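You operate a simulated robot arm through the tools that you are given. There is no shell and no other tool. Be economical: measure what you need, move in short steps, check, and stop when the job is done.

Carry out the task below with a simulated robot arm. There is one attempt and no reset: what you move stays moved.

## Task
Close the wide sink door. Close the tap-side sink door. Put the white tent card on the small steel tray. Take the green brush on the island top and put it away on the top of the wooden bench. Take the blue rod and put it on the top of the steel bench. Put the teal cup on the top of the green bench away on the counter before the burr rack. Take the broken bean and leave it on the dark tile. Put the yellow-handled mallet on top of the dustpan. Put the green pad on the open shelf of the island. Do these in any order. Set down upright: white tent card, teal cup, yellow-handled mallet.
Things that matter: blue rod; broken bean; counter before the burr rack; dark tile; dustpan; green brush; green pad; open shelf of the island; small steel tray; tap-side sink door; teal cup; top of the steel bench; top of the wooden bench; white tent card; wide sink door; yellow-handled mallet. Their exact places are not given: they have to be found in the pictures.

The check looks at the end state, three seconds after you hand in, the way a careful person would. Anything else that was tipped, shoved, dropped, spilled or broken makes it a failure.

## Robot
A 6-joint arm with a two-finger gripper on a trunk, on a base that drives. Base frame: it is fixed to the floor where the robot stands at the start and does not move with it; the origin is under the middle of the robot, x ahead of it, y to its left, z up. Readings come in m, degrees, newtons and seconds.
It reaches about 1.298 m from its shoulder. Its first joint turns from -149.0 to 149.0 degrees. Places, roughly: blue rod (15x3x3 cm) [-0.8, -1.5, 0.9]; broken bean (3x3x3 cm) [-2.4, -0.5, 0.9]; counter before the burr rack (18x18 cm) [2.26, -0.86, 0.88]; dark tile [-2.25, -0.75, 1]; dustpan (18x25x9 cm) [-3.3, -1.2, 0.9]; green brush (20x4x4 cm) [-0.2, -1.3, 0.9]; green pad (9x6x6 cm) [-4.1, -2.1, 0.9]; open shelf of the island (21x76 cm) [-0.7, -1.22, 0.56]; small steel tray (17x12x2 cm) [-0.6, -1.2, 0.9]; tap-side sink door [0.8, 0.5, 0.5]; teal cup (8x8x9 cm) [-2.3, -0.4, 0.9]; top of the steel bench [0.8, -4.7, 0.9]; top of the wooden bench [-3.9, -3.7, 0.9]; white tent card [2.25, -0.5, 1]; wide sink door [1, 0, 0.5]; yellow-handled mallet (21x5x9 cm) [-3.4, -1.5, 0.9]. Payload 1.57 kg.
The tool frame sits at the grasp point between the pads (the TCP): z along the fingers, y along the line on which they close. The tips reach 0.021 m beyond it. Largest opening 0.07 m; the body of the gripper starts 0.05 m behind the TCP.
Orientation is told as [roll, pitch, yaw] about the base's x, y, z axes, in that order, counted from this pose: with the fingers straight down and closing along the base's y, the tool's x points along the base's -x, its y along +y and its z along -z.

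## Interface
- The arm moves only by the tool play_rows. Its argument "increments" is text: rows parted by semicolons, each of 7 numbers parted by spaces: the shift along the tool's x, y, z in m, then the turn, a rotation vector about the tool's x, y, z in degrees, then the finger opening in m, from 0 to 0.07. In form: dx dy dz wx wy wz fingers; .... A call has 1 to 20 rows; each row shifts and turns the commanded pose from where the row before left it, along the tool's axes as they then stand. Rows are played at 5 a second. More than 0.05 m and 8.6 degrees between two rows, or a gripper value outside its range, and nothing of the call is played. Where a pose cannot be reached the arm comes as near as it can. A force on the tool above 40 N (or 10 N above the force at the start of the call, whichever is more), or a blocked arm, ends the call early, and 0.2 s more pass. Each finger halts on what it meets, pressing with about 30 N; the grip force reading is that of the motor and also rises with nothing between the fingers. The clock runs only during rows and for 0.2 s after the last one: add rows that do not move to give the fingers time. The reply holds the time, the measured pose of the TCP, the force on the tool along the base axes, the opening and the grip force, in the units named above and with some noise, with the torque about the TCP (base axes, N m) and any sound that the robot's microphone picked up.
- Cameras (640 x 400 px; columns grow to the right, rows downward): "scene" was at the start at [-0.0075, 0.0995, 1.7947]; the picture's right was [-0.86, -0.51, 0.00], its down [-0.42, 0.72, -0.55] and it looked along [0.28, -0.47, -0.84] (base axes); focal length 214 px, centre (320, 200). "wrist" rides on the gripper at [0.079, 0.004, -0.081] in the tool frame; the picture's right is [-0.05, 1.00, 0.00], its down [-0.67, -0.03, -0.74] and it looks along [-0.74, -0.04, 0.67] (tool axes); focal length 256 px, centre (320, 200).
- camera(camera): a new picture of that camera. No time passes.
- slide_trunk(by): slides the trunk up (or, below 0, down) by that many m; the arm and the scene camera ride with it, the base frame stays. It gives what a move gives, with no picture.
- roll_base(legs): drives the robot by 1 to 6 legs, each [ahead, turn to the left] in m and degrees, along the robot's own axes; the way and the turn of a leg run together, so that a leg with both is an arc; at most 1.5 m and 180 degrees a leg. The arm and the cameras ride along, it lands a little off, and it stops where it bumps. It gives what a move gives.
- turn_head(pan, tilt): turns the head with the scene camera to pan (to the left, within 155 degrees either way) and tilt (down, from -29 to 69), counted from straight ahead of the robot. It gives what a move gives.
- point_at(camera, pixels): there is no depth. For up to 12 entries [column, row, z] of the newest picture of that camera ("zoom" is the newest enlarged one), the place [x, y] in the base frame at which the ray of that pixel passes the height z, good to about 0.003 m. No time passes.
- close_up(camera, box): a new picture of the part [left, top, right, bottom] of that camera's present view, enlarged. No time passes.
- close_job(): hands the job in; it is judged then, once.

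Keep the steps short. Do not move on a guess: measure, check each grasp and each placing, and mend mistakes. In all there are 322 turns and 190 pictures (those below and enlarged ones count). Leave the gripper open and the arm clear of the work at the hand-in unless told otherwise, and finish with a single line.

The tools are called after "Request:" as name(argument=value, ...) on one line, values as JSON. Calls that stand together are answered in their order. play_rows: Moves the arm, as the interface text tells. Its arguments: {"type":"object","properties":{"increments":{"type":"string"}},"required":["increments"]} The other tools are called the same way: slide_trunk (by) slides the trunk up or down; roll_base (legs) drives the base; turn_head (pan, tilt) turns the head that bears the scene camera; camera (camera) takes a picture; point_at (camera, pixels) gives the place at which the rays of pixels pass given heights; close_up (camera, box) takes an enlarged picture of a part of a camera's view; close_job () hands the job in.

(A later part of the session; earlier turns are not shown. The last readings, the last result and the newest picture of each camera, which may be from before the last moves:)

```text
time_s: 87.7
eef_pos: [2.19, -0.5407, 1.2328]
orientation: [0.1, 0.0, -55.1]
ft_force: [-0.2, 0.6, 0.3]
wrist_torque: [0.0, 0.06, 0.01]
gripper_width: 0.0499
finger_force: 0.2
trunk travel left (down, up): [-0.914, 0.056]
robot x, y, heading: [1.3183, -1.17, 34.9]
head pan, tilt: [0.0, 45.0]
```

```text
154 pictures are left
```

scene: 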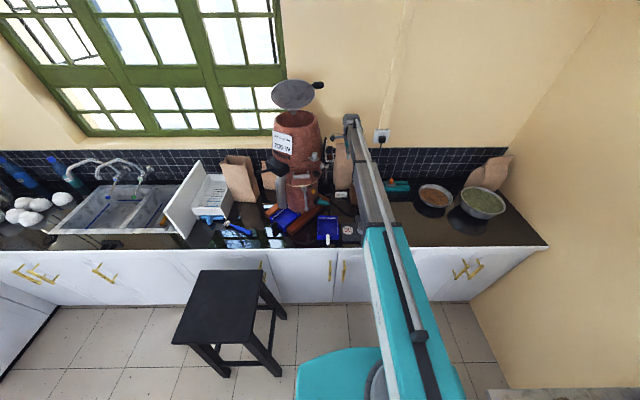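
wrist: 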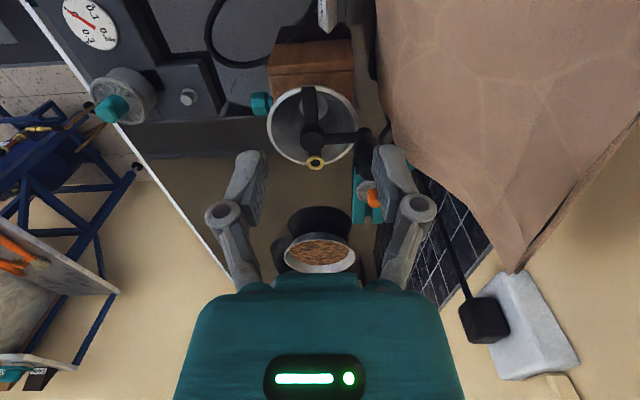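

Request:
slide_trunk(by=-0.17)

Request:
camera(camera="wrist")

```text
time_s: 89.6
eef_pos: [2.1884, -0.5414, 1.0622]
orientation: [0.0, 0.0, -55.0]
ft_force: [0.3, -0.1, -0.2]
wrist_torque: [-0.01, -0.02, -0.01]
gripper_width: 0.0501
finger_force: 0.1
trunk travel left (down, up): [-0.744, 0.226]
robot x, y, heading: [1.3144, -1.1671, 35.1]
head pan, tilt: [0.0, 45.0]
```

```text
153 pictures are left
```

wrist: 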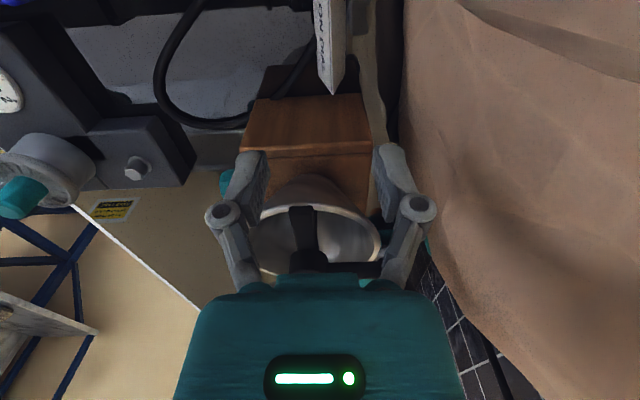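

Request:
close_up(camera="wrist", box=[270, 0, 410, 110])

Request:
point_at(camera="wrist", pixels=[[332, 94, 0.93], [332, 94, 0.89], [318, 60, 0.89], [345, 50, 0.89], [330, 0, 0.93], [400, 60, 0.9], [400, 60, 1.0]])

```text
3.64 times, centred on (340, 55) of wrist
```

zoom: 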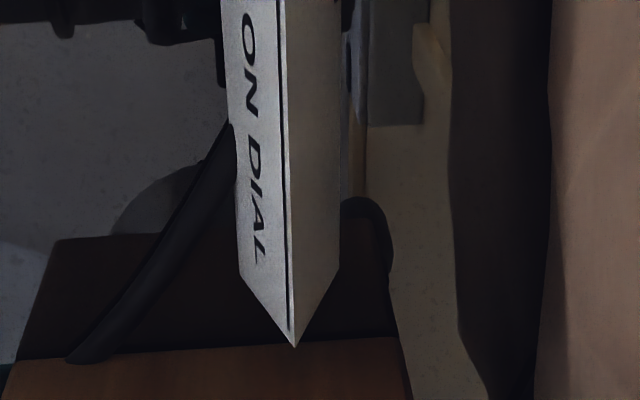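

```text
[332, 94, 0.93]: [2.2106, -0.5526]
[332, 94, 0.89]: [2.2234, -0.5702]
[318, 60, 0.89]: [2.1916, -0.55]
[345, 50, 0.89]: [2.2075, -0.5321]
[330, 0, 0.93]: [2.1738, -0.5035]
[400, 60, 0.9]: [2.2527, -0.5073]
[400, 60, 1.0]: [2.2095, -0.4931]
```

Request:
play_rows(increments="0.005 0.009 0 0 0 0 0.034;0 0 0 0 0 0 0.034")

Request:
slide_trunk(by=-0.1)

Request:
camera(camera="wrist")

```text
time_s: 90.2
eef_pos: [2.1942, -0.5307, 1.0625]
orientation: [0.1, 0.0, -55.0]
ft_force: [0.1, 0.2, 0.0]
wrist_torque: [0.0, 0.02, 0.0]
gripper_width: 0.0338
finger_force: 0.0
trunk travel left (down, up): [-0.744, 0.226]
robot x, y, heading: [1.3186, -1.1672, 35.4]
head pan, tilt: [0.0, 45.0]
```

```text
time_s: 91.5
eef_pos: [2.1937, -0.5303, 0.963]
orientation: [0.0, 0.0, -55.1]
ft_force: [0.0, -0.7, 0.9]
wrist_torque: [0.04, 0.03, -0.04]
gripper_width: 0.0341
finger_force: 0.0
trunk travel left (down, up): [-0.644, 0.326]
robot x, y, heading: [1.3126, -1.1696, 35.0]
head pan, tilt: [0.0, 45.0]
```

```text
151 pictures are left
```

wrist: 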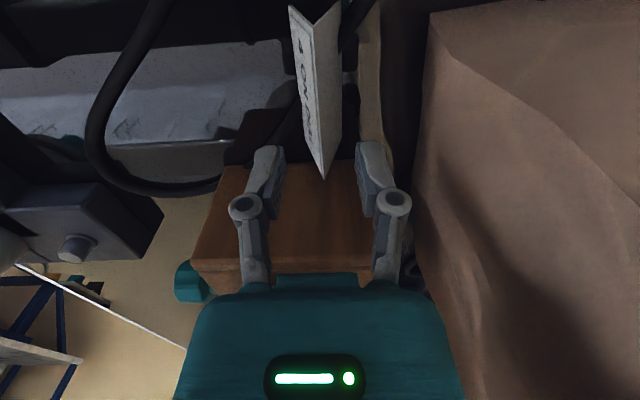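

Request:
slide_trunk(by=-0.042)

Request:
play_rows(increments="0 0 0 0 0 0 0.02;0 0 0 0 0 0 0.01;0 0 0 0 0 0 0;0 0 0 0 0 0 0;0 0 0 0 0 0 0")

Request:
camera(camera="wrist")

```text
time_s: 92.4
eef_pos: [2.1946, -0.5307, 0.9206]
orientation: [-0.1, 0.1, -55.0]
ft_force: [0.2, 0.1, 0.3]
wrist_torque: [-0.01, -0.01, -0.01]
gripper_width: 0.034
finger_force: 0.1
trunk travel left (down, up): [-0.602, 0.368]
robot x, y, heading: [1.3128, -1.1668, 34.8]
head pan, tilt: [0.0, 45.0]
```

```text
time_s: 93.6
eef_pos: [2.1949, -0.5305, 0.9188]
orientation: [0.0, -0.1, -55.2]
ft_force: [-0.1, 0.5, 1.2]
wrist_torque: [-0.02, 0.0, 0.03]
gripper_width: 0.0149
finger_force: 29.8
trunk travel left (down, up): [-0.602, 0.368]
robot x, y, heading: [1.3185, -1.1679, 35.1]
head pan, tilt: [0.0, 45.0]
```

```text
150 pictures are left
```

wrist: 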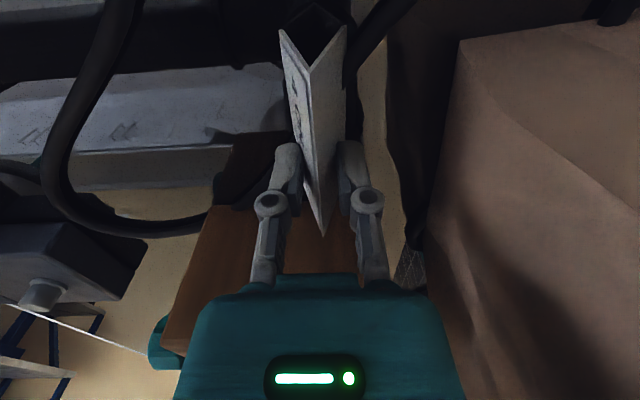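

Request:
slide_trunk(by=0.34)

Request:
camera(camera="wrist")

Request:
camera(camera="scene")

```text
time_s: 96.9
eef_pos: [2.1935, -0.5313, 1.2593]
orientation: [0.0, 0.0, -55.1]
ft_force: [0.8, 0.4, -0.1]
wrist_torque: [0.01, 0.01, -0.01]
gripper_width: 0.0145
finger_force: 29.9
trunk travel left (down, up): [-0.942, 0.028]
robot x, y, heading: [1.312, -1.1716, 34.8]
head pan, tilt: [0.0, 45.0]
```

```text
149 pictures are left
```

wrist: 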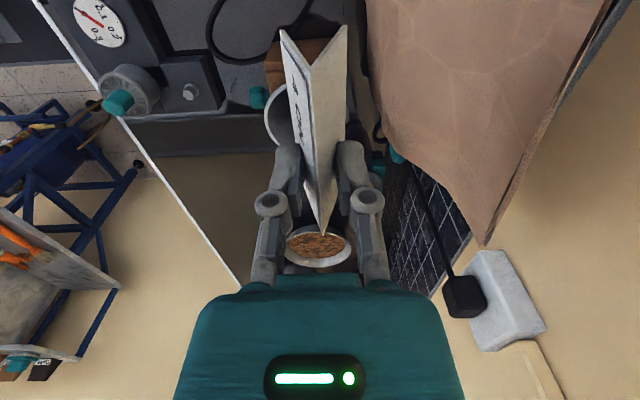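

```text
148 pictures are left
```

scene: 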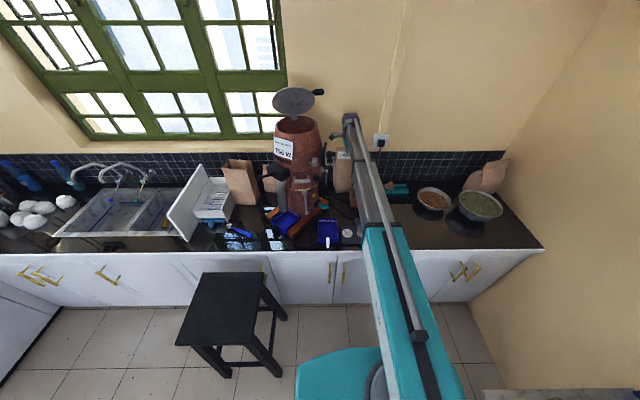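

Request:
play_rows(increments="0 -0.045 0 0 0 0 0;0 -0.045 0 0 0 0 0;0 -0.045 0 0 0 0 0;0 -0.045 0 0 0 0 0;0 -0.045 0 0 0 0 0;0 -0.045 0 0 0 0 0;0 0 0 0 0 0 0")

Request:
turn_head(pan=75, tilt=69)

Request:
camera(camera="scene")

```text
time_s: 98.5
eef_pos: [1.973, -0.6843, 1.26]
orientation: [0.1, -0.1, -55.1]
ft_force: [0.4, 0.8, -1.3]
wrist_torque: [-0.01, 0.01, -0.01]
gripper_width: 0.0143
finger_force: 30.0
trunk travel left (down, up): [-0.942, 0.028]
robot x, y, heading: [1.316, -1.1715, 34.9]
head pan, tilt: [0.0, 45.0]
```

```text
time_s: 100.0
eef_pos: [1.9723, -0.6863, 1.2598]
orientation: [0.0, 0.1, -55.1]
ft_force: [-0.2, -0.1, -0.6]
wrist_torque: [0.01, 0.03, 0.02]
gripper_width: 0.0143
finger_force: 30.0
trunk travel left (down, up): [-0.942, 0.028]
robot x, y, heading: [1.3196, -1.1694, 35.1]
head pan, tilt: [75.0, 68.8]
```

```text
147 pictures are left
```

scene: 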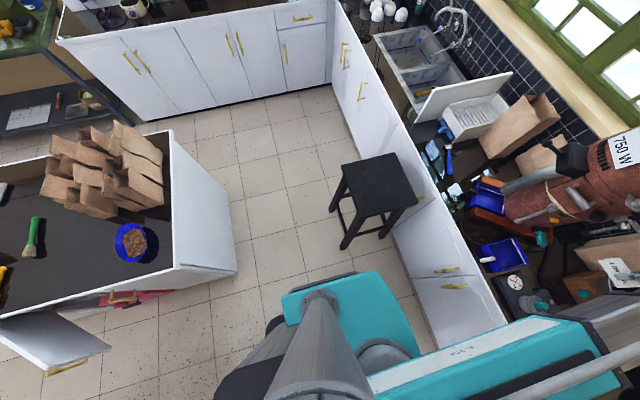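

Request:
roll_base(legs=[[-0.2, 0], [0, 90]])

Request:
roll_base(legs=[[1.41, 0]])

```text
time_s: 107.5
eef_pos: [0.6652, -0.625, 1.26]
orientation: [-0.1, 0.0, 35.0]
ft_force: [-0.3, 0.0, 0.8]
wrist_torque: [-0.06, -0.03, -0.01]
gripper_width: 0.0135
finger_force: 29.5
trunk travel left (down, up): [-0.942, 0.028]
robot x, y, heading: [1.1905, -1.2527, 125.2]
head pan, tilt: [75.0, 68.8]
```

```text
time_s: 116.0
eef_pos: [-0.1465, 0.5115, 1.2596]
orientation: [0.0, 0.0, 35.2]
ft_force: [-0.3, 0.5, 0.0]
wrist_torque: [0.0, -0.01, 0.03]
gripper_width: 0.0129
finger_force: 30.3
trunk travel left (down, up): [-0.942, 0.028]
robot x, y, heading: [0.3807, -0.1157, 125.6]
head pan, tilt: [75.0, 68.8]
```

Request:
roll_base(legs=[[0, 62.5], [0.66, 0], [0, 26.8]])

Request:
turn_head(pan=40, tilt=45)

Request:
camera(camera="scene")

Request:
close_up(camera="wrist", box=[200, 0, 440, 280])

```text
time_s: 126.4
eef_pos: [-0.9052, -0.7269, 1.2612]
orientation: [-0.1, 0.0, 124.4]
ft_force: [0.6, 0.6, -0.2]
wrist_torque: [0.01, 0.0, 0.03]
gripper_width: 0.0117
finger_force: 30.0
trunk travel left (down, up): [-0.942, 0.028]
robot x, y, heading: [-0.2827, -0.1857, -145.7]
head pan, tilt: [75.0, 68.8]
```

```text
time_s: 127.4
eef_pos: [-0.9049, -0.7259, 1.2604]
orientation: [-0.1, 0.0, 124.5]
ft_force: [0.4, -0.9, -0.3]
wrist_torque: [-0.04, -0.04, 0.01]
gripper_width: 0.011
finger_force: 30.4
trunk travel left (down, up): [-0.942, 0.028]
robot x, y, heading: [-0.2872, -0.1885, -145.9]
head pan, tilt: [40.0, 45.0]
```

```text
146 pictures are left
```

scene: 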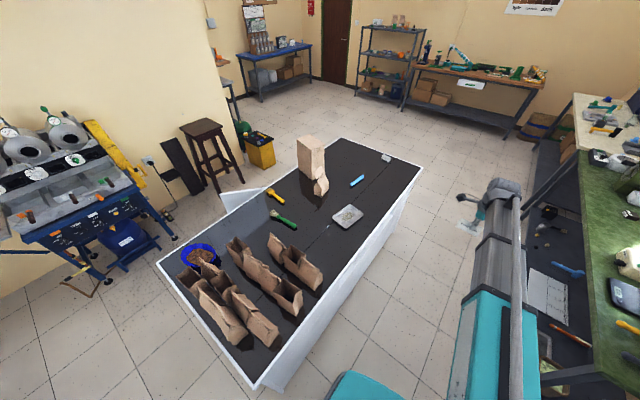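

```text
1.43 times, centred on (320, 140) of wrist
```

zoom: 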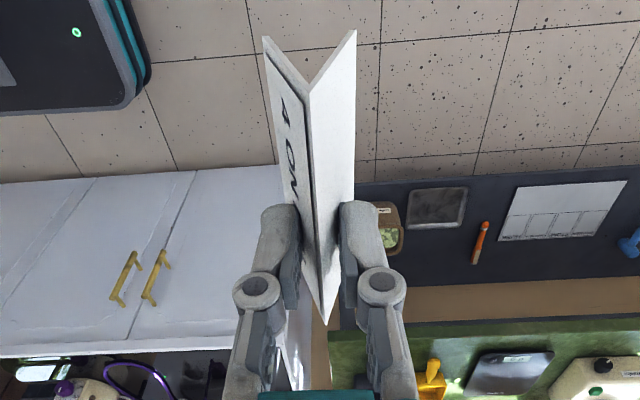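

Request:
point_at(camera="scene", pixels=[[347, 217, 0.935], [347, 217, 0.92], [331, 218, 0.93], [345, 229, 0.93], [364, 213, 0.93], [349, 205, 0.93], [357, 180, 0.935], [283, 218, 0.935], [275, 195, 0.94], [387, 157, 0.93]])

```text
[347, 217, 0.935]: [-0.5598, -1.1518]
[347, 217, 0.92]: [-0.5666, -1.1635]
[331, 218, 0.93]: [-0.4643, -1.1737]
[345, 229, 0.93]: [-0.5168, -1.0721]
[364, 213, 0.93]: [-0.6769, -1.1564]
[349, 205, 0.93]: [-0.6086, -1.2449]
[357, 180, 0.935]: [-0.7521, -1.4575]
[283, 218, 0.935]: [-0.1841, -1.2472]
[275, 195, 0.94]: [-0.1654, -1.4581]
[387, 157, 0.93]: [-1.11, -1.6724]
```

Request:
roll_base(legs=[[0.3, 0]])

Request:
play_rows(increments=".0425 -.0125 0 0 0 0 0;.0425 -.0125 0 0 0 0 0;.0425 -.0125 0 0 0 0 0;.0425 -.0125 0 0 0 0 0;.0425 -.0125 0 0 0 0 0;.0425 -.0125 0 0 0 0 0;.0425 -.0125 0 0 0 0 0;.0425 -.0125 0 0 0 0 0;.0311 -.0319 0 0 0 0 0;.0311 -.0319 0 0 0 0 0;.0311 -.0319 0 0 0 0 0;.0311 -.0319 0 0 0 0 0;.0311 -.0319 0 0 0 0 0;.0311 -.0319 0 0 0 0 0;.0311 -.0319 0 0 0 0 0")

Request:
play_rows(increments="0 0 0 0 0 -8.2 0;0 0 0 0 0 -8.2 0;0 0 0 0 0 -8.2 0;0 0 0 0 0 -8.2 0;0 0 0 0 0 -8.2 0;0 0 0 0 0 -8.2 0;0 0 0 0 0 -8.2 0;0 0 0 0 0 -8.2 0;0 0 0 0 0 -8.2 0;0 0 0 0 0 -8.2 0;0 0 0 0 0 -8.2 0")

Request:
camera(camera="wrist")

```text
time_s: 129.8
eef_pos: [-1.1537, -0.8937, 1.2596]
orientation: [0.0, 0.0, 124.4]
ft_force: [-0.1, 0.2, -0.1]
wrist_torque: [0.03, -0.04, -0.03]
gripper_width: 0.0114
finger_force: 30.6
trunk travel left (down, up): [-0.942, 0.028]
robot x, y, heading: [-0.532, -0.3551, -145.9]
head pan, tilt: [40.0, 45.0]
```

```text
time_s: 133.0
eef_pos: [-0.5715, -1.1715, 1.2611]
orientation: [0.0, -0.1, 124.2]
ft_force: [-0.7, 0.3, -0.2]
wrist_torque: [0.02, 0.0, 0.02]
gripper_width: 0.0112
finger_force: 30.1
trunk travel left (down, up): [-0.942, 0.028]
robot x, y, heading: [-0.5306, -0.3511, -145.9]
head pan, tilt: [40.0, 45.0]
```

```text
time_s: 135.4
eef_pos: [-0.5719, -1.1712, 1.2608]
orientation: [0.1, 0.0, -145.4]
ft_force: [-0.7, -0.1, 0.3]
wrist_torque: [0.01, -0.02, 0.01]
gripper_width: 0.0107
finger_force: 30.2
trunk travel left (down, up): [-0.942, 0.028]
robot x, y, heading: [-0.5345, -0.3565, -146.0]
head pan, tilt: [40.0, 45.0]
```

```text
144 pictures are left
```

wrist: 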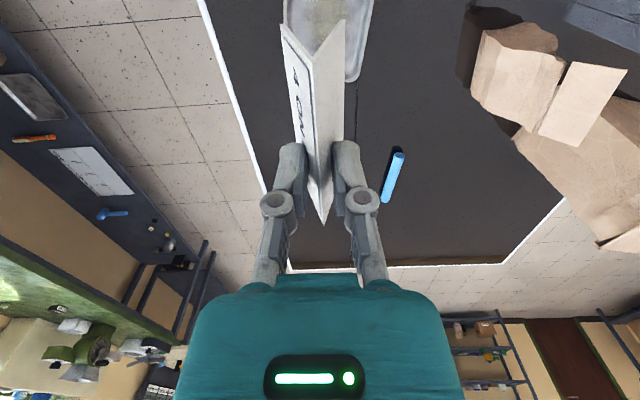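

Request:
slide_trunk(by=-0.25)

Request:
camera(camera="wrist")

Request:
close_up(camera="scene", box=[300, 150, 500, 300])

```text
time_s: 138.0
eef_pos: [-0.5722, -1.1722, 1.0106]
orientation: [0.0, 0.0, -145.5]
ft_force: [0.0, -0.8, 0.1]
wrist_torque: [-0.01, 0.0, 0.0]
gripper_width: 0.0106
finger_force: 29.7
trunk travel left (down, up): [-0.692, 0.278]
robot x, y, heading: [-0.5335, -0.3549, -145.9]
head pan, tilt: [40.0, 45.0]
```

```text
143 pictures are left
```

wrist: 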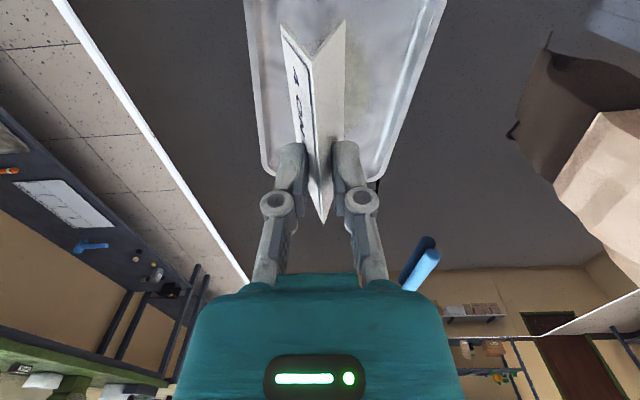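

```text
2.67 times, centred on (400, 225) of scene
```

zoom: 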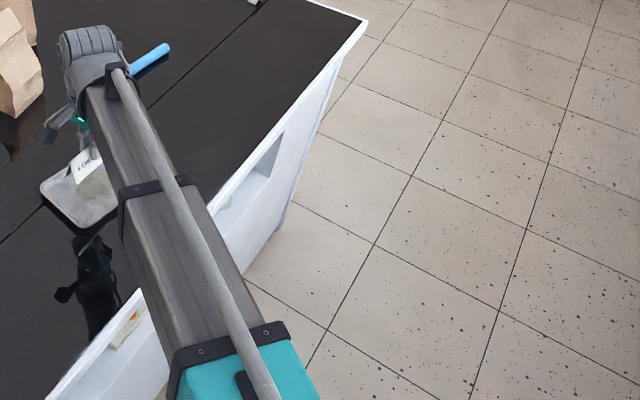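

Request:
point_at(camera="wrist", pixels=[[270, 172, 0.925], [375, 180, 0.925], [260, 100, 0.925], [408, 80, 0.925], [320, 224, 0.97], [312, 60, 0.97]])

Request:
slide_trunk(by=-0.03)

Request:
camera(camera="wrist")

```text
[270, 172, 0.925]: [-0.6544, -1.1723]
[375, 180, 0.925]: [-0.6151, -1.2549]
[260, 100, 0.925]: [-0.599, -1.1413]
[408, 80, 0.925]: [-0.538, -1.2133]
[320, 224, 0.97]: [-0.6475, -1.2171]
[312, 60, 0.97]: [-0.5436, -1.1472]
```

```text
time_s: 138.7
eef_pos: [-0.5726, -1.1712, 0.9799]
orientation: [0.0, 0.0, -145.5]
ft_force: [0.4, 0.9, -0.1]
wrist_torque: [-0.02, 0.01, -0.01]
gripper_width: 0.0103
finger_force: 29.6
trunk travel left (down, up): [-0.662, 0.308]
robot x, y, heading: [-0.5278, -0.3542, -145.9]
head pan, tilt: [40.0, 45.0]
```

```text
141 pictures are left
```

wrist: 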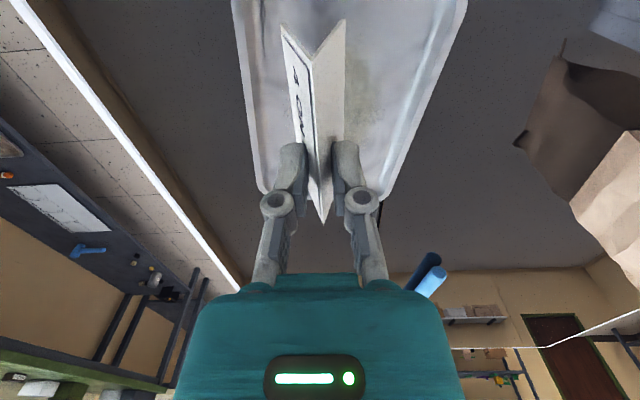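

Request:
play_rows(increments="0 0 0.005 0 0 0 0;0 0 0 0 0 0 0")

```text
time_s: 139.3
eef_pos: [-0.5727, -1.1717, 0.9803]
orientation: [0.1, 0.1, -145.5]
ft_force: [0.2, 0.6, -0.1]
wrist_torque: [-0.04, -0.04, 0.01]
gripper_width: 0.0103
finger_force: 29.7
out of reach, approached as far as the arm can: row 1
trunk travel left (down, up): [-0.662, 0.308]
robot x, y, heading: [-0.5351, -0.3534, -145.8]
head pan, tilt: [40.0, 45.0]
```

Request:
slide_trunk(by=-0.006)

Request:
slide_trunk(by=-0.005)

Request:
close_up(camera="wrist", box=[240, 0, 420, 240])

```text
time_s: 139.9
eef_pos: [-0.5726, -1.1715, 0.9745]
orientation: [0.1, 0.0, -145.6]
ft_force: [-0.2, -0.1, 0.1]
wrist_torque: [0.0, 0.0, 0.02]
gripper_width: 0.0105
finger_force: 29.5
trunk travel left (down, up): [-0.656, 0.314]
robot x, y, heading: [-0.5332, -0.3545, -145.8]
head pan, tilt: [40.0, 45.0]
```

```text
time_s: 140.4
eef_pos: [-0.5721, -1.1714, 0.9705]
orientation: [0.1, 0.0, -145.6]
ft_force: [0.4, 0.4, -0.8]
wrist_torque: [0.04, -0.01, -0.01]
gripper_width: 0.0104
finger_force: 30.8
trunk travel left (down, up): [-0.651, 0.319]
robot x, y, heading: [-0.5353, -0.3534, -145.8]
head pan, tilt: [40.0, 45.0]
```

```text
1.67 times, centred on (330, 120) of wrist
```

zoom: 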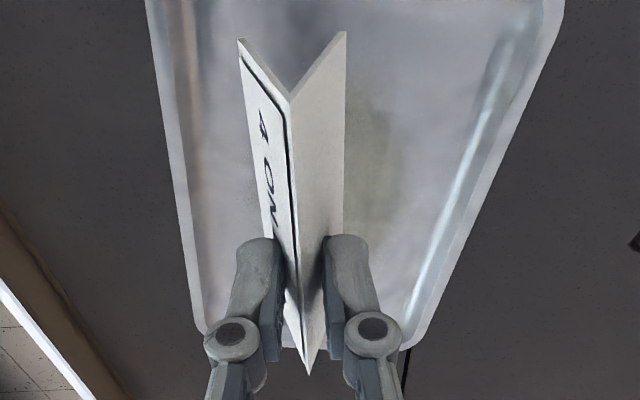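

Request:
slide_trunk(by=-0.006)

Request:
slide_trunk(by=-0.004)

Request:
camera(camera="wrist")

```text
time_s: 141.0
eef_pos: [-0.5728, -1.1721, 0.9624]
orientation: [0.0, 0.0, -145.5]
ft_force: [0.8, -1.0, -0.1]
wrist_torque: [0.05, -0.02, -0.03]
gripper_width: 0.01
finger_force: 30.3
trunk travel left (down, up): [-0.645, 0.325]
robot x, y, heading: [-0.5332, -0.3547, -145.6]
head pan, tilt: [40.0, 45.0]
```

```text
time_s: 141.5
eef_pos: [-0.5724, -1.1709, 0.9592]
orientation: [-0.1, 0.1, -145.5]
ft_force: [-0.9, 0.3, 0.0]
wrist_torque: [-0.01, 0.04, 0.0]
gripper_width: 0.0102
finger_force: 29.9
trunk travel left (down, up): [-0.641, 0.329]
robot x, y, heading: [-0.5339, -0.355, -145.5]
head pan, tilt: [40.0, 45.0]
```

```text
139 pictures are left
```

wrist: 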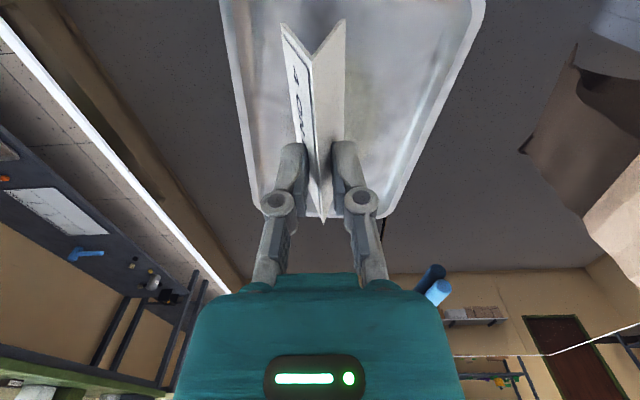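

Request:
slide_trunk(by=-0.004)

Request:
slide_trunk(by=-0.004)

Request:
slide_trunk(by=-0.004)

Request:
close_up(camera="wrist", box=[240, 0, 420, 240])

```text
time_s: 142.0
eef_pos: [-0.5721, -1.1694, 0.9549]
orientation: [-0.1, -0.1, -145.6]
ft_force: [0.1, -1.0, -0.2]
wrist_torque: [0.03, 0.01, 0.0]
gripper_width: 0.0099
finger_force: 30.5
trunk travel left (down, up): [-0.637, 0.333]
robot x, y, heading: [-0.5341, -0.3554, -146.1]
head pan, tilt: [40.0, 45.0]
```

```text
time_s: 142.6
eef_pos: [-0.5721, -1.1718, 0.9521]
orientation: [0.0, 0.0, -145.5]
ft_force: [-0.5, 0.3, 0.6]
wrist_torque: [0.0, 0.01, 0.03]
gripper_width: 0.0102
finger_force: 30.5
trunk travel left (down, up): [-0.633, 0.337]
robot x, y, heading: [-0.5349, -0.3568, -145.8]
head pan, tilt: [40.0, 45.0]
```

```text
time_s: 143.1
eef_pos: [-0.5725, -1.1713, 0.9475]
orientation: [0.1, 0.0, -145.5]
ft_force: [-0.3, 0.4, 0.4]
wrist_torque: [-0.03, 0.03, 0.03]
gripper_width: 0.0099
finger_force: 29.9
trunk travel left (down, up): [-0.629, 0.341]
robot x, y, heading: [-0.5323, -0.3525, -145.9]
head pan, tilt: [40.0, 45.0]
```

```text
1.67 times, centred on (330, 120) of wrist
```

zoom: 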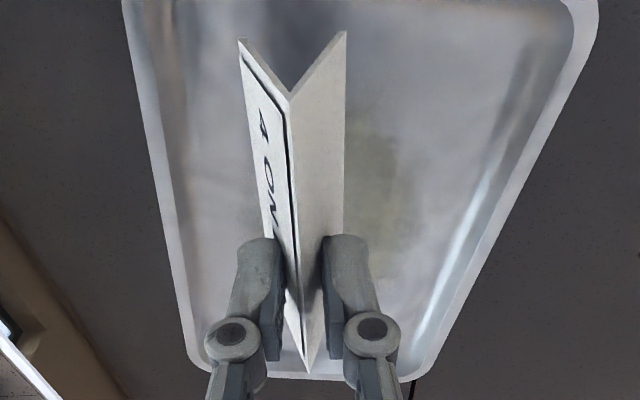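

Request:
point_at(camera="zoom", pixels=[[308, 374, 0.968], [308, 374, 0.96], [290, 95, 0.968], [240, 40, 0.92], [345, 33, 0.92], [290, 375, 0.92], [290, 375, 0.91], [215, 360, 0.92], [140, 100, 0.92], [570, 100, 0.92]])

```text
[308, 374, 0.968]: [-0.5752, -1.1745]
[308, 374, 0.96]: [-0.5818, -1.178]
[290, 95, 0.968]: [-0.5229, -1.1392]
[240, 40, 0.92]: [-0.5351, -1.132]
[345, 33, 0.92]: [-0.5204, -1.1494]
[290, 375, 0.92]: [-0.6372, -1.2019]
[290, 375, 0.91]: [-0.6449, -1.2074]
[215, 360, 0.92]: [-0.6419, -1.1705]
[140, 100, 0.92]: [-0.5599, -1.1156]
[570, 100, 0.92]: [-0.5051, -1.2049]
```

Request:
slide_trunk(by=-0.004)

Request:
slide_trunk(by=-0.004)

Request:
close_up(camera="wrist", box=[240, 0, 420, 240])

```text
time_s: 143.6
eef_pos: [-0.5726, -1.1706, 0.9437]
orientation: [0.1, 0.1, -145.6]
ft_force: [0.1, 0.6, -0.8]
wrist_torque: [-0.01, 0.01, 0.0]
gripper_width: 0.01
finger_force: 30.4
trunk travel left (down, up): [-0.625, 0.345]
robot x, y, heading: [-0.5333, -0.3572, -145.9]
head pan, tilt: [40.0, 45.0]
```

```text
time_s: 144.1
eef_pos: [-0.5726, -1.1719, 0.9398]
orientation: [0.1, 0.0, -145.5]
ft_force: [-0.2, 0.0, 0.2]
wrist_torque: [0.0, 0.04, 0.01]
gripper_width: 0.0098
finger_force: 30.3
trunk travel left (down, up): [-0.621, 0.349]
robot x, y, heading: [-0.5326, -0.3572, -145.7]
head pan, tilt: [40.0, 45.0]
```

```text
1.67 times, centred on (330, 120) of wrist
```

zoom: 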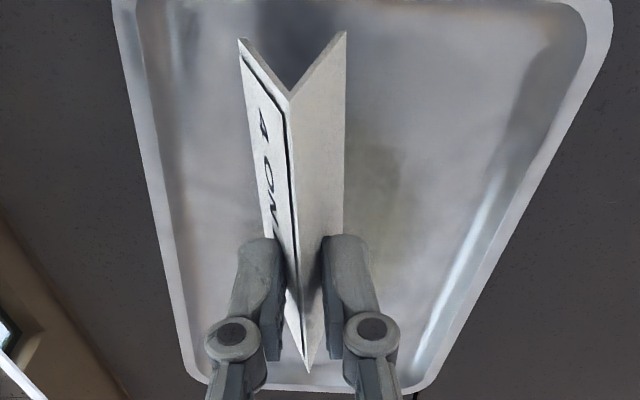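

Request:
slide_trunk(by=-0.004)

Request:
slide_trunk(by=-0.004)

Request:
slide_trunk(by=-0.003)

Request:
close_up(camera="wrist", box=[240, 0, 420, 240])

```text
time_s: 144.7
eef_pos: [-0.5725, -1.1725, 0.9355]
orientation: [0.0, 0.0, -145.6]
ft_force: [-0.2, -0.4, 0.3]
wrist_torque: [0.01, 0.0, -0.02]
gripper_width: 0.0101
finger_force: 30.0
trunk travel left (down, up): [-0.617, 0.353]
robot x, y, heading: [-0.5303, -0.3548, -145.9]
head pan, tilt: [40.0, 45.0]
```

```text
time_s: 145.2
eef_pos: [-0.5712, -1.1717, 0.931]
orientation: [-0.1, -0.1, -145.4]
ft_force: [0.0, 0.1, -0.7]
wrist_torque: [-0.01, -0.02, 0.01]
gripper_width: 0.0098
finger_force: 30.4
trunk travel left (down, up): [-0.613, 0.357]
robot x, y, heading: [-0.5331, -0.3542, -145.6]
head pan, tilt: [40.0, 45.0]
```

```text
time_s: 145.7
eef_pos: [-0.573, -1.1712, 0.9274]
orientation: [0.1, -0.1, -145.5]
ft_force: [0.2, 0.4, 0.9]
wrist_torque: [0.0, -0.05, 0.0]
gripper_width: 0.0098
finger_force: 30.1
trunk travel left (down, up): [-0.61, 0.36]
robot x, y, heading: [-0.533, -0.3518, -145.9]
head pan, tilt: [40.0, 45.0]
```

```text
1.67 times, centred on (330, 120) of wrist
```

zoom: 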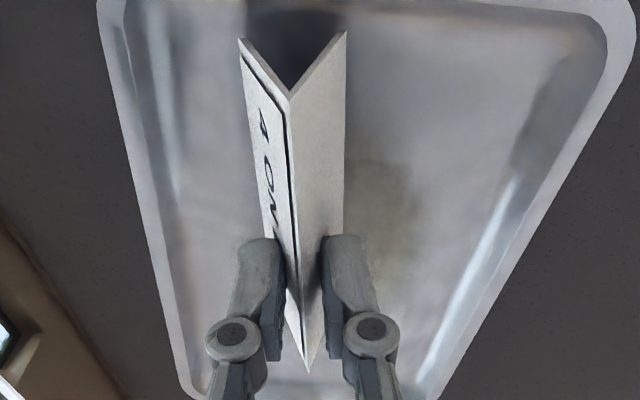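

Request:
slide_trunk(by=-0.003)

Request:
slide_trunk(by=-0.003)

Request:
slide_trunk(by=-0.003)

Request:
close_up(camera="wrist", box=[240, 0, 420, 240])

```text
time_s: 146.2
eef_pos: [-0.571, -1.1715, 0.9258]
orientation: [0.0, 0.0, -145.5]
ft_force: [-0.4, -0.1, -0.2]
wrist_torque: [-0.02, 0.03, -0.02]
gripper_width: 0.0096
finger_force: 30.4
trunk travel left (down, up): [-0.607, 0.363]
robot x, y, heading: [-0.5326, -0.3537, -145.6]
head pan, tilt: [40.0, 45.0]
```

```text
time_s: 146.8
eef_pos: [-0.5719, -1.1715, 0.9223]
orientation: [0.0, 0.0, -145.4]
ft_force: [-0.7, -1.3, 5.4]
wrist_torque: [-0.05, -0.03, -0.01]
gripper_width: 0.0097
finger_force: 29.7
trunk travel left (down, up): [-0.604, 0.366]
robot x, y, heading: [-0.5336, -0.356, -145.8]
head pan, tilt: [40.0, 45.0]
```

```text
time_s: 147.2
eef_pos: [-0.5728, -1.1709, 0.9237]
orientation: [0.2, -0.1, -145.6]
ft_force: [-0.4, 1.4, 28.0]
wrist_torque: [0.21, -0.26, 0.01]
gripper_width: 0.0094
finger_force: 29.8
trunk travel left (down, up): [-0.602, 0.368]
robot x, y, heading: [-0.5305, -0.3557, -146.0]
head pan, tilt: [40.0, 45.0]
stopped: the force on the tool passed its limit at 43 N (the readings are from after the stop); the commanded pose is now the measured one
```

```text
1.67 times, centred on (330, 120) of wrist
```

zoom: 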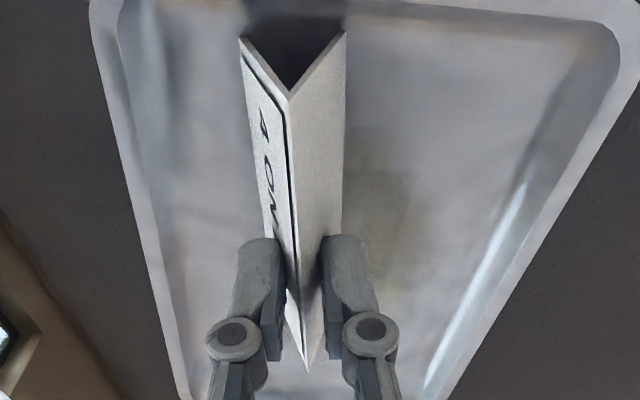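

Request:
slide_trunk(by=0.003)

Request:
play_rows(increments="0 0 0 0 0 0 0.015;0 0 0 0 0 0 0.022;0 0 0 0 0 0 0.03;0 0 0 0 0 0 0.036;0 0 0 0 0 0 0.036")

Request:
slide_trunk(by=0.08)

Request:
camera(camera="wrist")

```text
time_s: 147.8
eef_pos: [-0.5727, -1.1732, 0.9236]
orientation: [0.1, 0.0, -145.6]
ft_force: [-0.4, 0.6, 1.9]
wrist_torque: [-0.01, -0.06, 0.03]
gripper_width: 0.0096
finger_force: 30.0
trunk travel left (down, up): [-0.605, 0.365]
robot x, y, heading: [-0.5329, -0.3554, -145.9]
head pan, tilt: [40.0, 45.0]
```

```text
time_s: 149.0
eef_pos: [-0.5715, -1.1735, 0.9231]
orientation: [0.1, -0.1, -145.5]
ft_force: [0.5, 0.1, -0.1]
wrist_torque: [-0.01, 0.0, -0.01]
gripper_width: 0.0359
finger_force: 0.1
trunk travel left (down, up): [-0.605, 0.365]
robot x, y, heading: [-0.5336, -0.3564, -145.9]
head pan, tilt: [40.0, 45.0]
```

```text
time_s: 150.1
eef_pos: [-0.5725, -1.1732, 1.0028]
orientation: [0.1, -0.2, -145.5]
ft_force: [0.3, 0.2, 0.3]
wrist_torque: [0.03, 0.01, 0.02]
gripper_width: 0.036
finger_force: 0.1
trunk travel left (down, up): [-0.685, 0.285]
robot x, y, heading: [-0.5351, -0.358, -145.9]
head pan, tilt: [40.0, 45.0]
```

```text
134 pictures are left
```

wrist: 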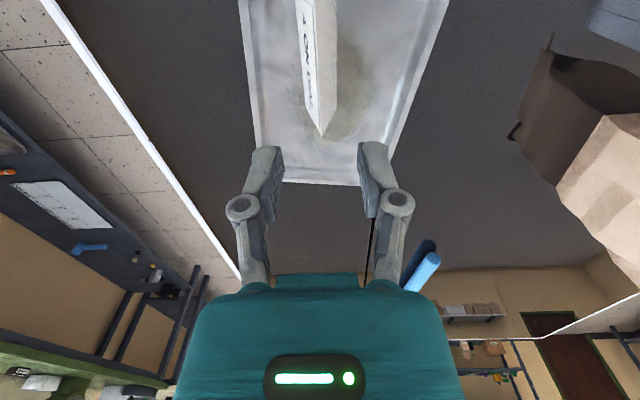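

Request:
close_up(camera="scene", box=[250, 150, 400, 250])

```text
4.00 times, centred on (325, 200) of scene
```

zoom: 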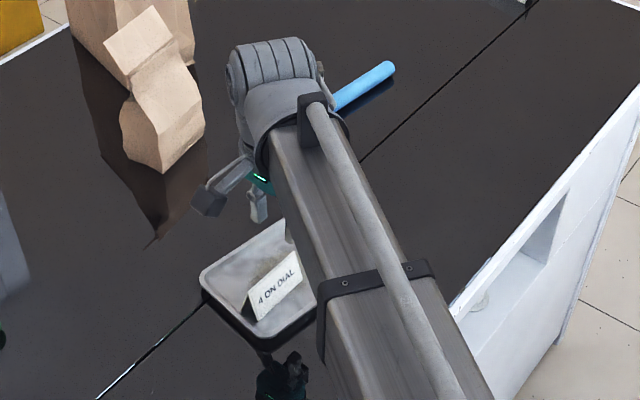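

Request:
slide_trunk(by=0.25)

Request:
turn_head(pan=85, tilt=45)

Request:
camera(camera="scene")

```text
time_s: 152.7
eef_pos: [-0.5721, -1.1738, 1.2521]
orientation: [0.1, 0.0, -145.5]
ft_force: [0.6, 0.1, 0.5]
wrist_torque: [0.01, 0.03, -0.02]
gripper_width: 0.0362
finger_force: 0.2
trunk travel left (down, up): [-0.935, 0.035]
robot x, y, heading: [-0.5332, -0.3568, -145.8]
head pan, tilt: [40.0, 45.0]
```

```text
time_s: 153.8
eef_pos: [-0.5729, -1.1725, 1.2536]
orientation: [0.1, -0.2, -145.7]
ft_force: [0.1, 0.9, 0.2]
wrist_torque: [-0.02, -0.02, -0.03]
gripper_width: 0.036
finger_force: 0.0
trunk travel left (down, up): [-0.935, 0.035]
robot x, y, heading: [-0.5355, -0.3539, -145.8]
head pan, tilt: [85.0, 45.0]
```

```text
132 pictures are left
```

scene: 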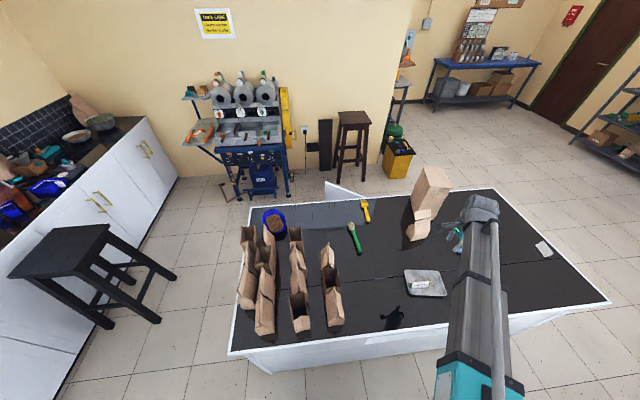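

Request:
close_up(camera="scene", box=[310, 190, 430, 270])

Request:
point_at(camera="scene", pixels=[[350, 224, 0.895], [354, 235, 0.895], [359, 252, 0.895], [366, 210, 0.895], [425, 178, 1.1], [415, 240, 0.88]])

```text
5.00 times, centred on (370, 230) of scene
```

zoom: 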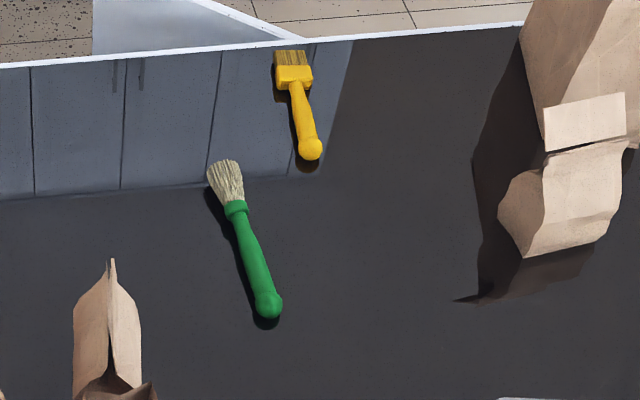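

```text
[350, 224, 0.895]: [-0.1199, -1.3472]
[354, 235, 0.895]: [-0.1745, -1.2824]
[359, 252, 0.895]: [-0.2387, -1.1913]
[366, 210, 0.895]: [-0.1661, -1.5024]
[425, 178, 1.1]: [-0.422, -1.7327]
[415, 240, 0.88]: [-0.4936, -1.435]
```

Request:
play_rows(increments="0 0 0 0 0 -8.2 0.07;0 0 0 0 0 -8.2 0.07;0 0 0 0 0 -8.2 0.07;0 0 0 0 0 -8.2 0.07;0 0 0 0 0 -8.2 0.07;0 0 0 0 0 -8.2 0.07;0 0 0 0 0 -8.2 0.07;0 0 0 0 0 -8.2 0.07;0 0 0 0 0 -8.2 0.07;0 0 0 0 0 -8.2 0.07;0 0 0 0 0 -8.2 0.07;-.0326 .0293 0 0 0 0 0.07;-.0326 .0293 0 0 0 0 0.07;-.0326 .0293 0 0 0 0 0.07;-.0326 .0293 0 0 0 0 0.07;-.0326 .0293 0 0 0 0 0.07;-.0326 .0293 0 0 0 0 0.07;-.0326 .0293 0 0 0 0 0.07;-.0326 .0293 0 0 0 0 0.07;-.0326 .0293 0 0 0 0 0.07")

Request:
camera(camera="wrist")

```text
time_s: 158.0
eef_pos: [-0.1872, -1.2652, 1.253]
orientation: [0.0, -0.1, -55.4]
ft_force: [0.6, 0.3, -0.8]
wrist_torque: [0.01, 0.02, 0.0]
gripper_width: 0.0701
finger_force: 0.0
trunk travel left (down, up): [-0.935, 0.035]
robot x, y, heading: [-0.5316, -0.3524, -145.9]
head pan, tilt: [85.0, 45.0]
```

```text
130 pictures are left
```

wrist: 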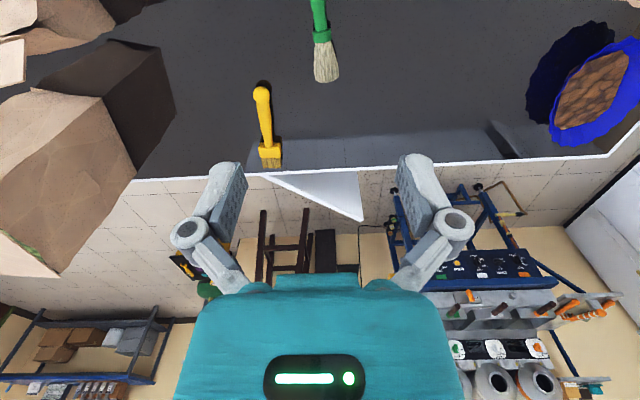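

Request:
point_at(camera="wrist", pixels=[[319, 5, 0.9], [322, 37, 0.9], [328, 80, 0.9]])

Request:
slide_trunk(by=-0.26)

Request:
camera(camera="wrist")

```text
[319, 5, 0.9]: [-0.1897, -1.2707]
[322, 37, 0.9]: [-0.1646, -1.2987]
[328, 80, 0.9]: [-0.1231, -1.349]
```

```text
time_s: 160.7
eef_pos: [-0.1882, -1.265, 0.9944]
orientation: [-0.2, -0.2, -55.3]
ft_force: [-0.6, 0.6, -0.2]
wrist_torque: [0.01, -0.02, -0.02]
gripper_width: 0.0699
finger_force: 0.1
trunk travel left (down, up): [-0.675, 0.295]
robot x, y, heading: [-0.5353, -0.3512, -146.0]
head pan, tilt: [85.0, 45.0]
```

```text
129 pictures are left
```

wrist: 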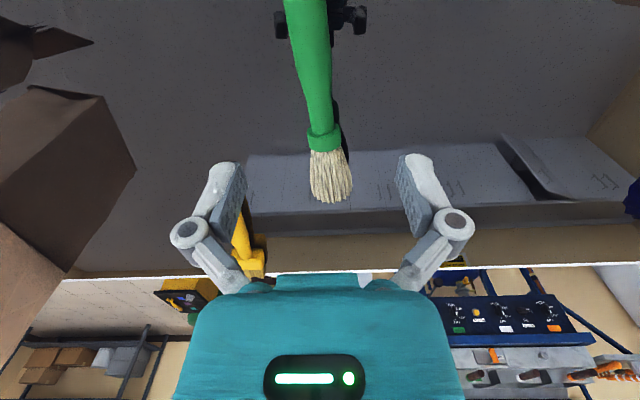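

Request:
slide_trunk(by=-0.07)

Request:
slide_trunk(by=-0.02)

Request:
play_rows(increments="0 0 0 0 0 0 0.04;0 0 0 0 0 0 0.02;0 0 0 0 0 0 0;0 0 0 0 0 0 0;0 0 0 0 0 0 0;0 0 0 0 0 0 0")

Request:
camera(camera="wrist")

```text
time_s: 161.8
eef_pos: [-0.1884, -1.2651, 0.9226]
orientation: [-0.2, -0.1, -55.3]
ft_force: [-0.3, 0.5, -0.1]
wrist_torque: [0.0, -0.02, 0.0]
gripper_width: 0.07
finger_force: 0.1
trunk travel left (down, up): [-0.605, 0.365]
robot x, y, heading: [-0.5323, -0.3572, -145.9]
head pan, tilt: [85.0, 45.0]
```

```text
time_s: 162.4
eef_pos: [-0.1889, -1.2657, 0.9042]
orientation: [-0.1, -0.1, -55.2]
ft_force: [-0.1, -0.2, 0.5]
wrist_torque: [-0.02, 0.0, 0.01]
gripper_width: 0.0698
finger_force: 0.1
trunk travel left (down, up): [-0.585, 0.385]
robot x, y, heading: [-0.5309, -0.3582, -145.8]
head pan, tilt: [85.0, 45.0]
```

```text
time_s: 163.8
eef_pos: [-0.189, -1.2657, 0.9046]
orientation: [-0.2, -0.1, -55.3]
ft_force: [-0.2, 0.0, 1.4]
wrist_torque: [0.06, 0.04, -0.01]
gripper_width: 0.0224
finger_force: 29.9
trunk travel left (down, up): [-0.585, 0.385]
robot x, y, heading: [-0.5314, -0.3552, -145.7]
head pan, tilt: [85.0, 45.0]
```

```text
128 pictures are left
```

wrist: 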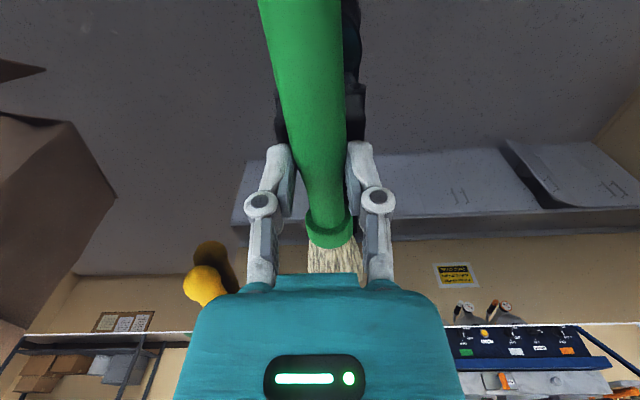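

Request:
slide_trunk(by=0.38)

Request:
roll_base(legs=[[0, 2.5], [1.5, 0], [1.3, 0]])

Request:
turn_head(pan=15, tilt=30)

Request:
camera(camera="scene")

```text
time_s: 167.5
eef_pos: [-0.1893, -1.2666, 1.2837]
orientation: [-0.1, -0.1, -55.2]
ft_force: [-1.0, -0.6, -0.1]
wrist_torque: [0.02, -0.02, 0.02]
gripper_width: 0.0225
finger_force: 30.1
trunk travel left (down, up): [-0.965, 0.005]
robot x, y, heading: [-0.5318, -0.3562, -145.7]
head pan, tilt: [85.0, 45.0]
```

```text
time_s: 184.7
eef_pos: [-2.3733, -2.9259, 1.2837]
orientation: [-0.1, -0.1, -52.4]
ft_force: [0.6, 0.4, -1.0]
wrist_torque: [-0.01, -0.01, -0.01]
gripper_width: 0.0175
finger_force: 30.7
trunk travel left (down, up): [-0.965, 0.005]
robot x, y, heading: [-2.7668, -2.0323, -142.7]
head pan, tilt: [85.0, 45.0]
```

```text
time_s: 186.1
eef_pos: [-2.3719, -2.9254, 1.2838]
orientation: [-0.1, -0.2, -52.4]
ft_force: [-0.7, -0.4, -0.4]
wrist_torque: [0.01, 0.0, 0.0]
gripper_width: 0.0175
finger_force: 29.6
trunk travel left (down, up): [-0.965, 0.005]
robot x, y, heading: [-2.7597, -2.0346, -142.8]
head pan, tilt: [15.0, 30.0]
```

```text
127 pictures are left
```

scene: 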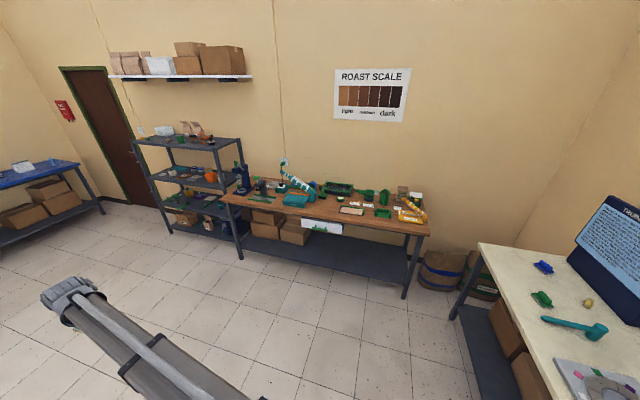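

Request:
camera(camera="wrist")

Request:
close_up(camera="scene", box=[210, 140, 440, 284])

Request:
point_at(camera="zoom", pixels=[[30, 160, 0.9], [590, 260, 0.9], [170, 165, 0.9], [310, 215, 0.9], [470, 225, 0.9], [230, 195, 0.9]])

```text
126 pictures are left
```

wrist: 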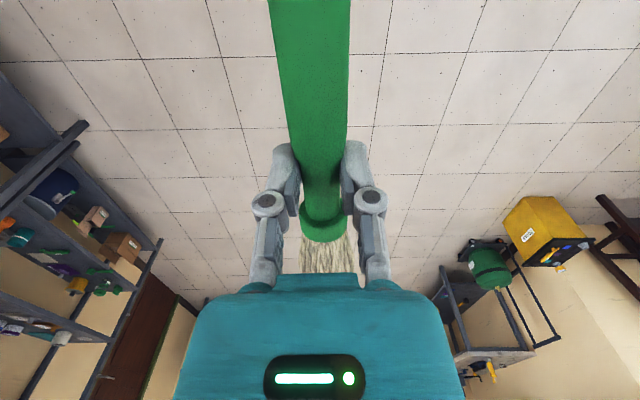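

```text
2.78 times, centred on (325, 212) of scene
```

zoom: 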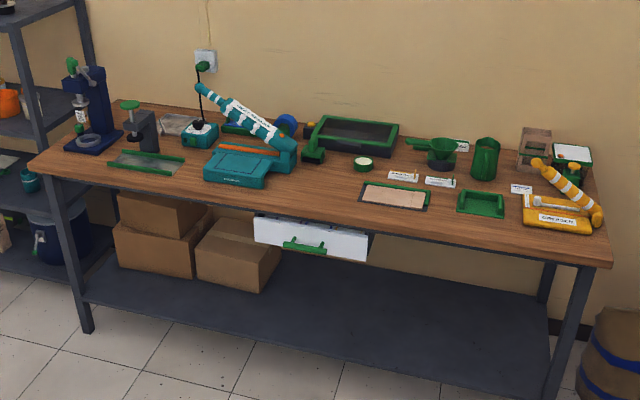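

```text
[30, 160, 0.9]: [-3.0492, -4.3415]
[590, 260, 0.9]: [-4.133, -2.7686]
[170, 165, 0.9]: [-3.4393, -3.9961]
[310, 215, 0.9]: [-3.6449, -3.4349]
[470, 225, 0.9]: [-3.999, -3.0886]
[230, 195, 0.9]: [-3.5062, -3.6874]
```

Request:
roll_base(legs=[[0, 40.2], [0.97, 0], [0, -118]])

Request:
turn_head(pan=76, tilt=50)

Request:
camera(camera="scene")

Request:
camera(camera="wrist")

```text
time_s: 202.3
eef_pos: [-3.7684, -3.545, 1.2833]
orientation: [-0.1, -0.1, -130.7]
ft_force: [-0.1, 1.1, -0.5]
wrist_torque: [-0.01, 0.0, -0.02]
gripper_width: 0.0177
finger_force: 29.8
trunk travel left (down, up): [-0.965, 0.005]
robot x, y, heading: [-2.974, -2.9794, 139.2]
head pan, tilt: [15.0, 30.0]
```

```text
time_s: 203.7
eef_pos: [-3.7681, -3.5442, 1.2845]
orientation: [-0.1, -0.1, -130.7]
ft_force: [0.1, -0.3, -0.8]
wrist_torque: [-0.02, -0.01, -0.01]
gripper_width: 0.0173
finger_force: 30.8
trunk travel left (down, up): [-0.965, 0.005]
robot x, y, heading: [-2.9739, -2.9798, 139.4]
head pan, tilt: [76.0, 50.0]
```

```text
124 pictures are left
```

scene: 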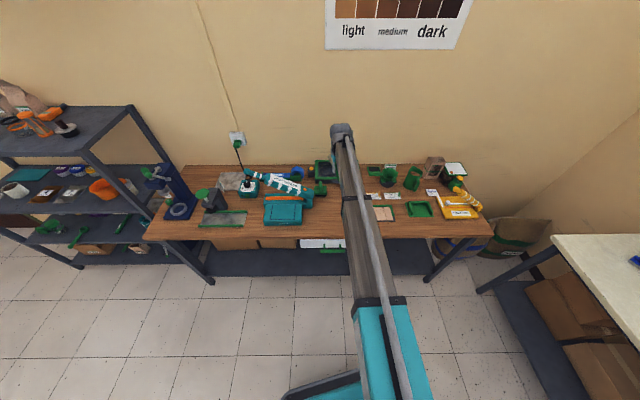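

```text
123 pictures are left
```

wrist: 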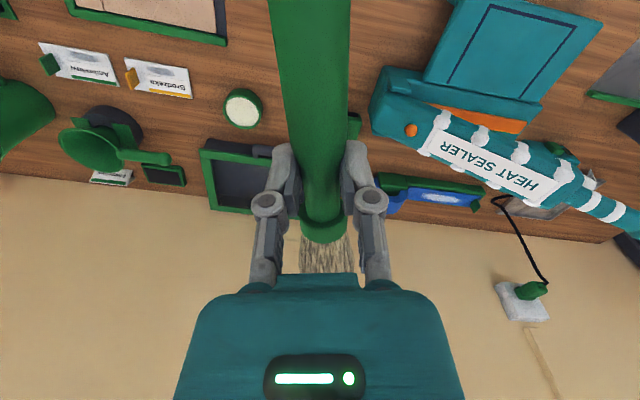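

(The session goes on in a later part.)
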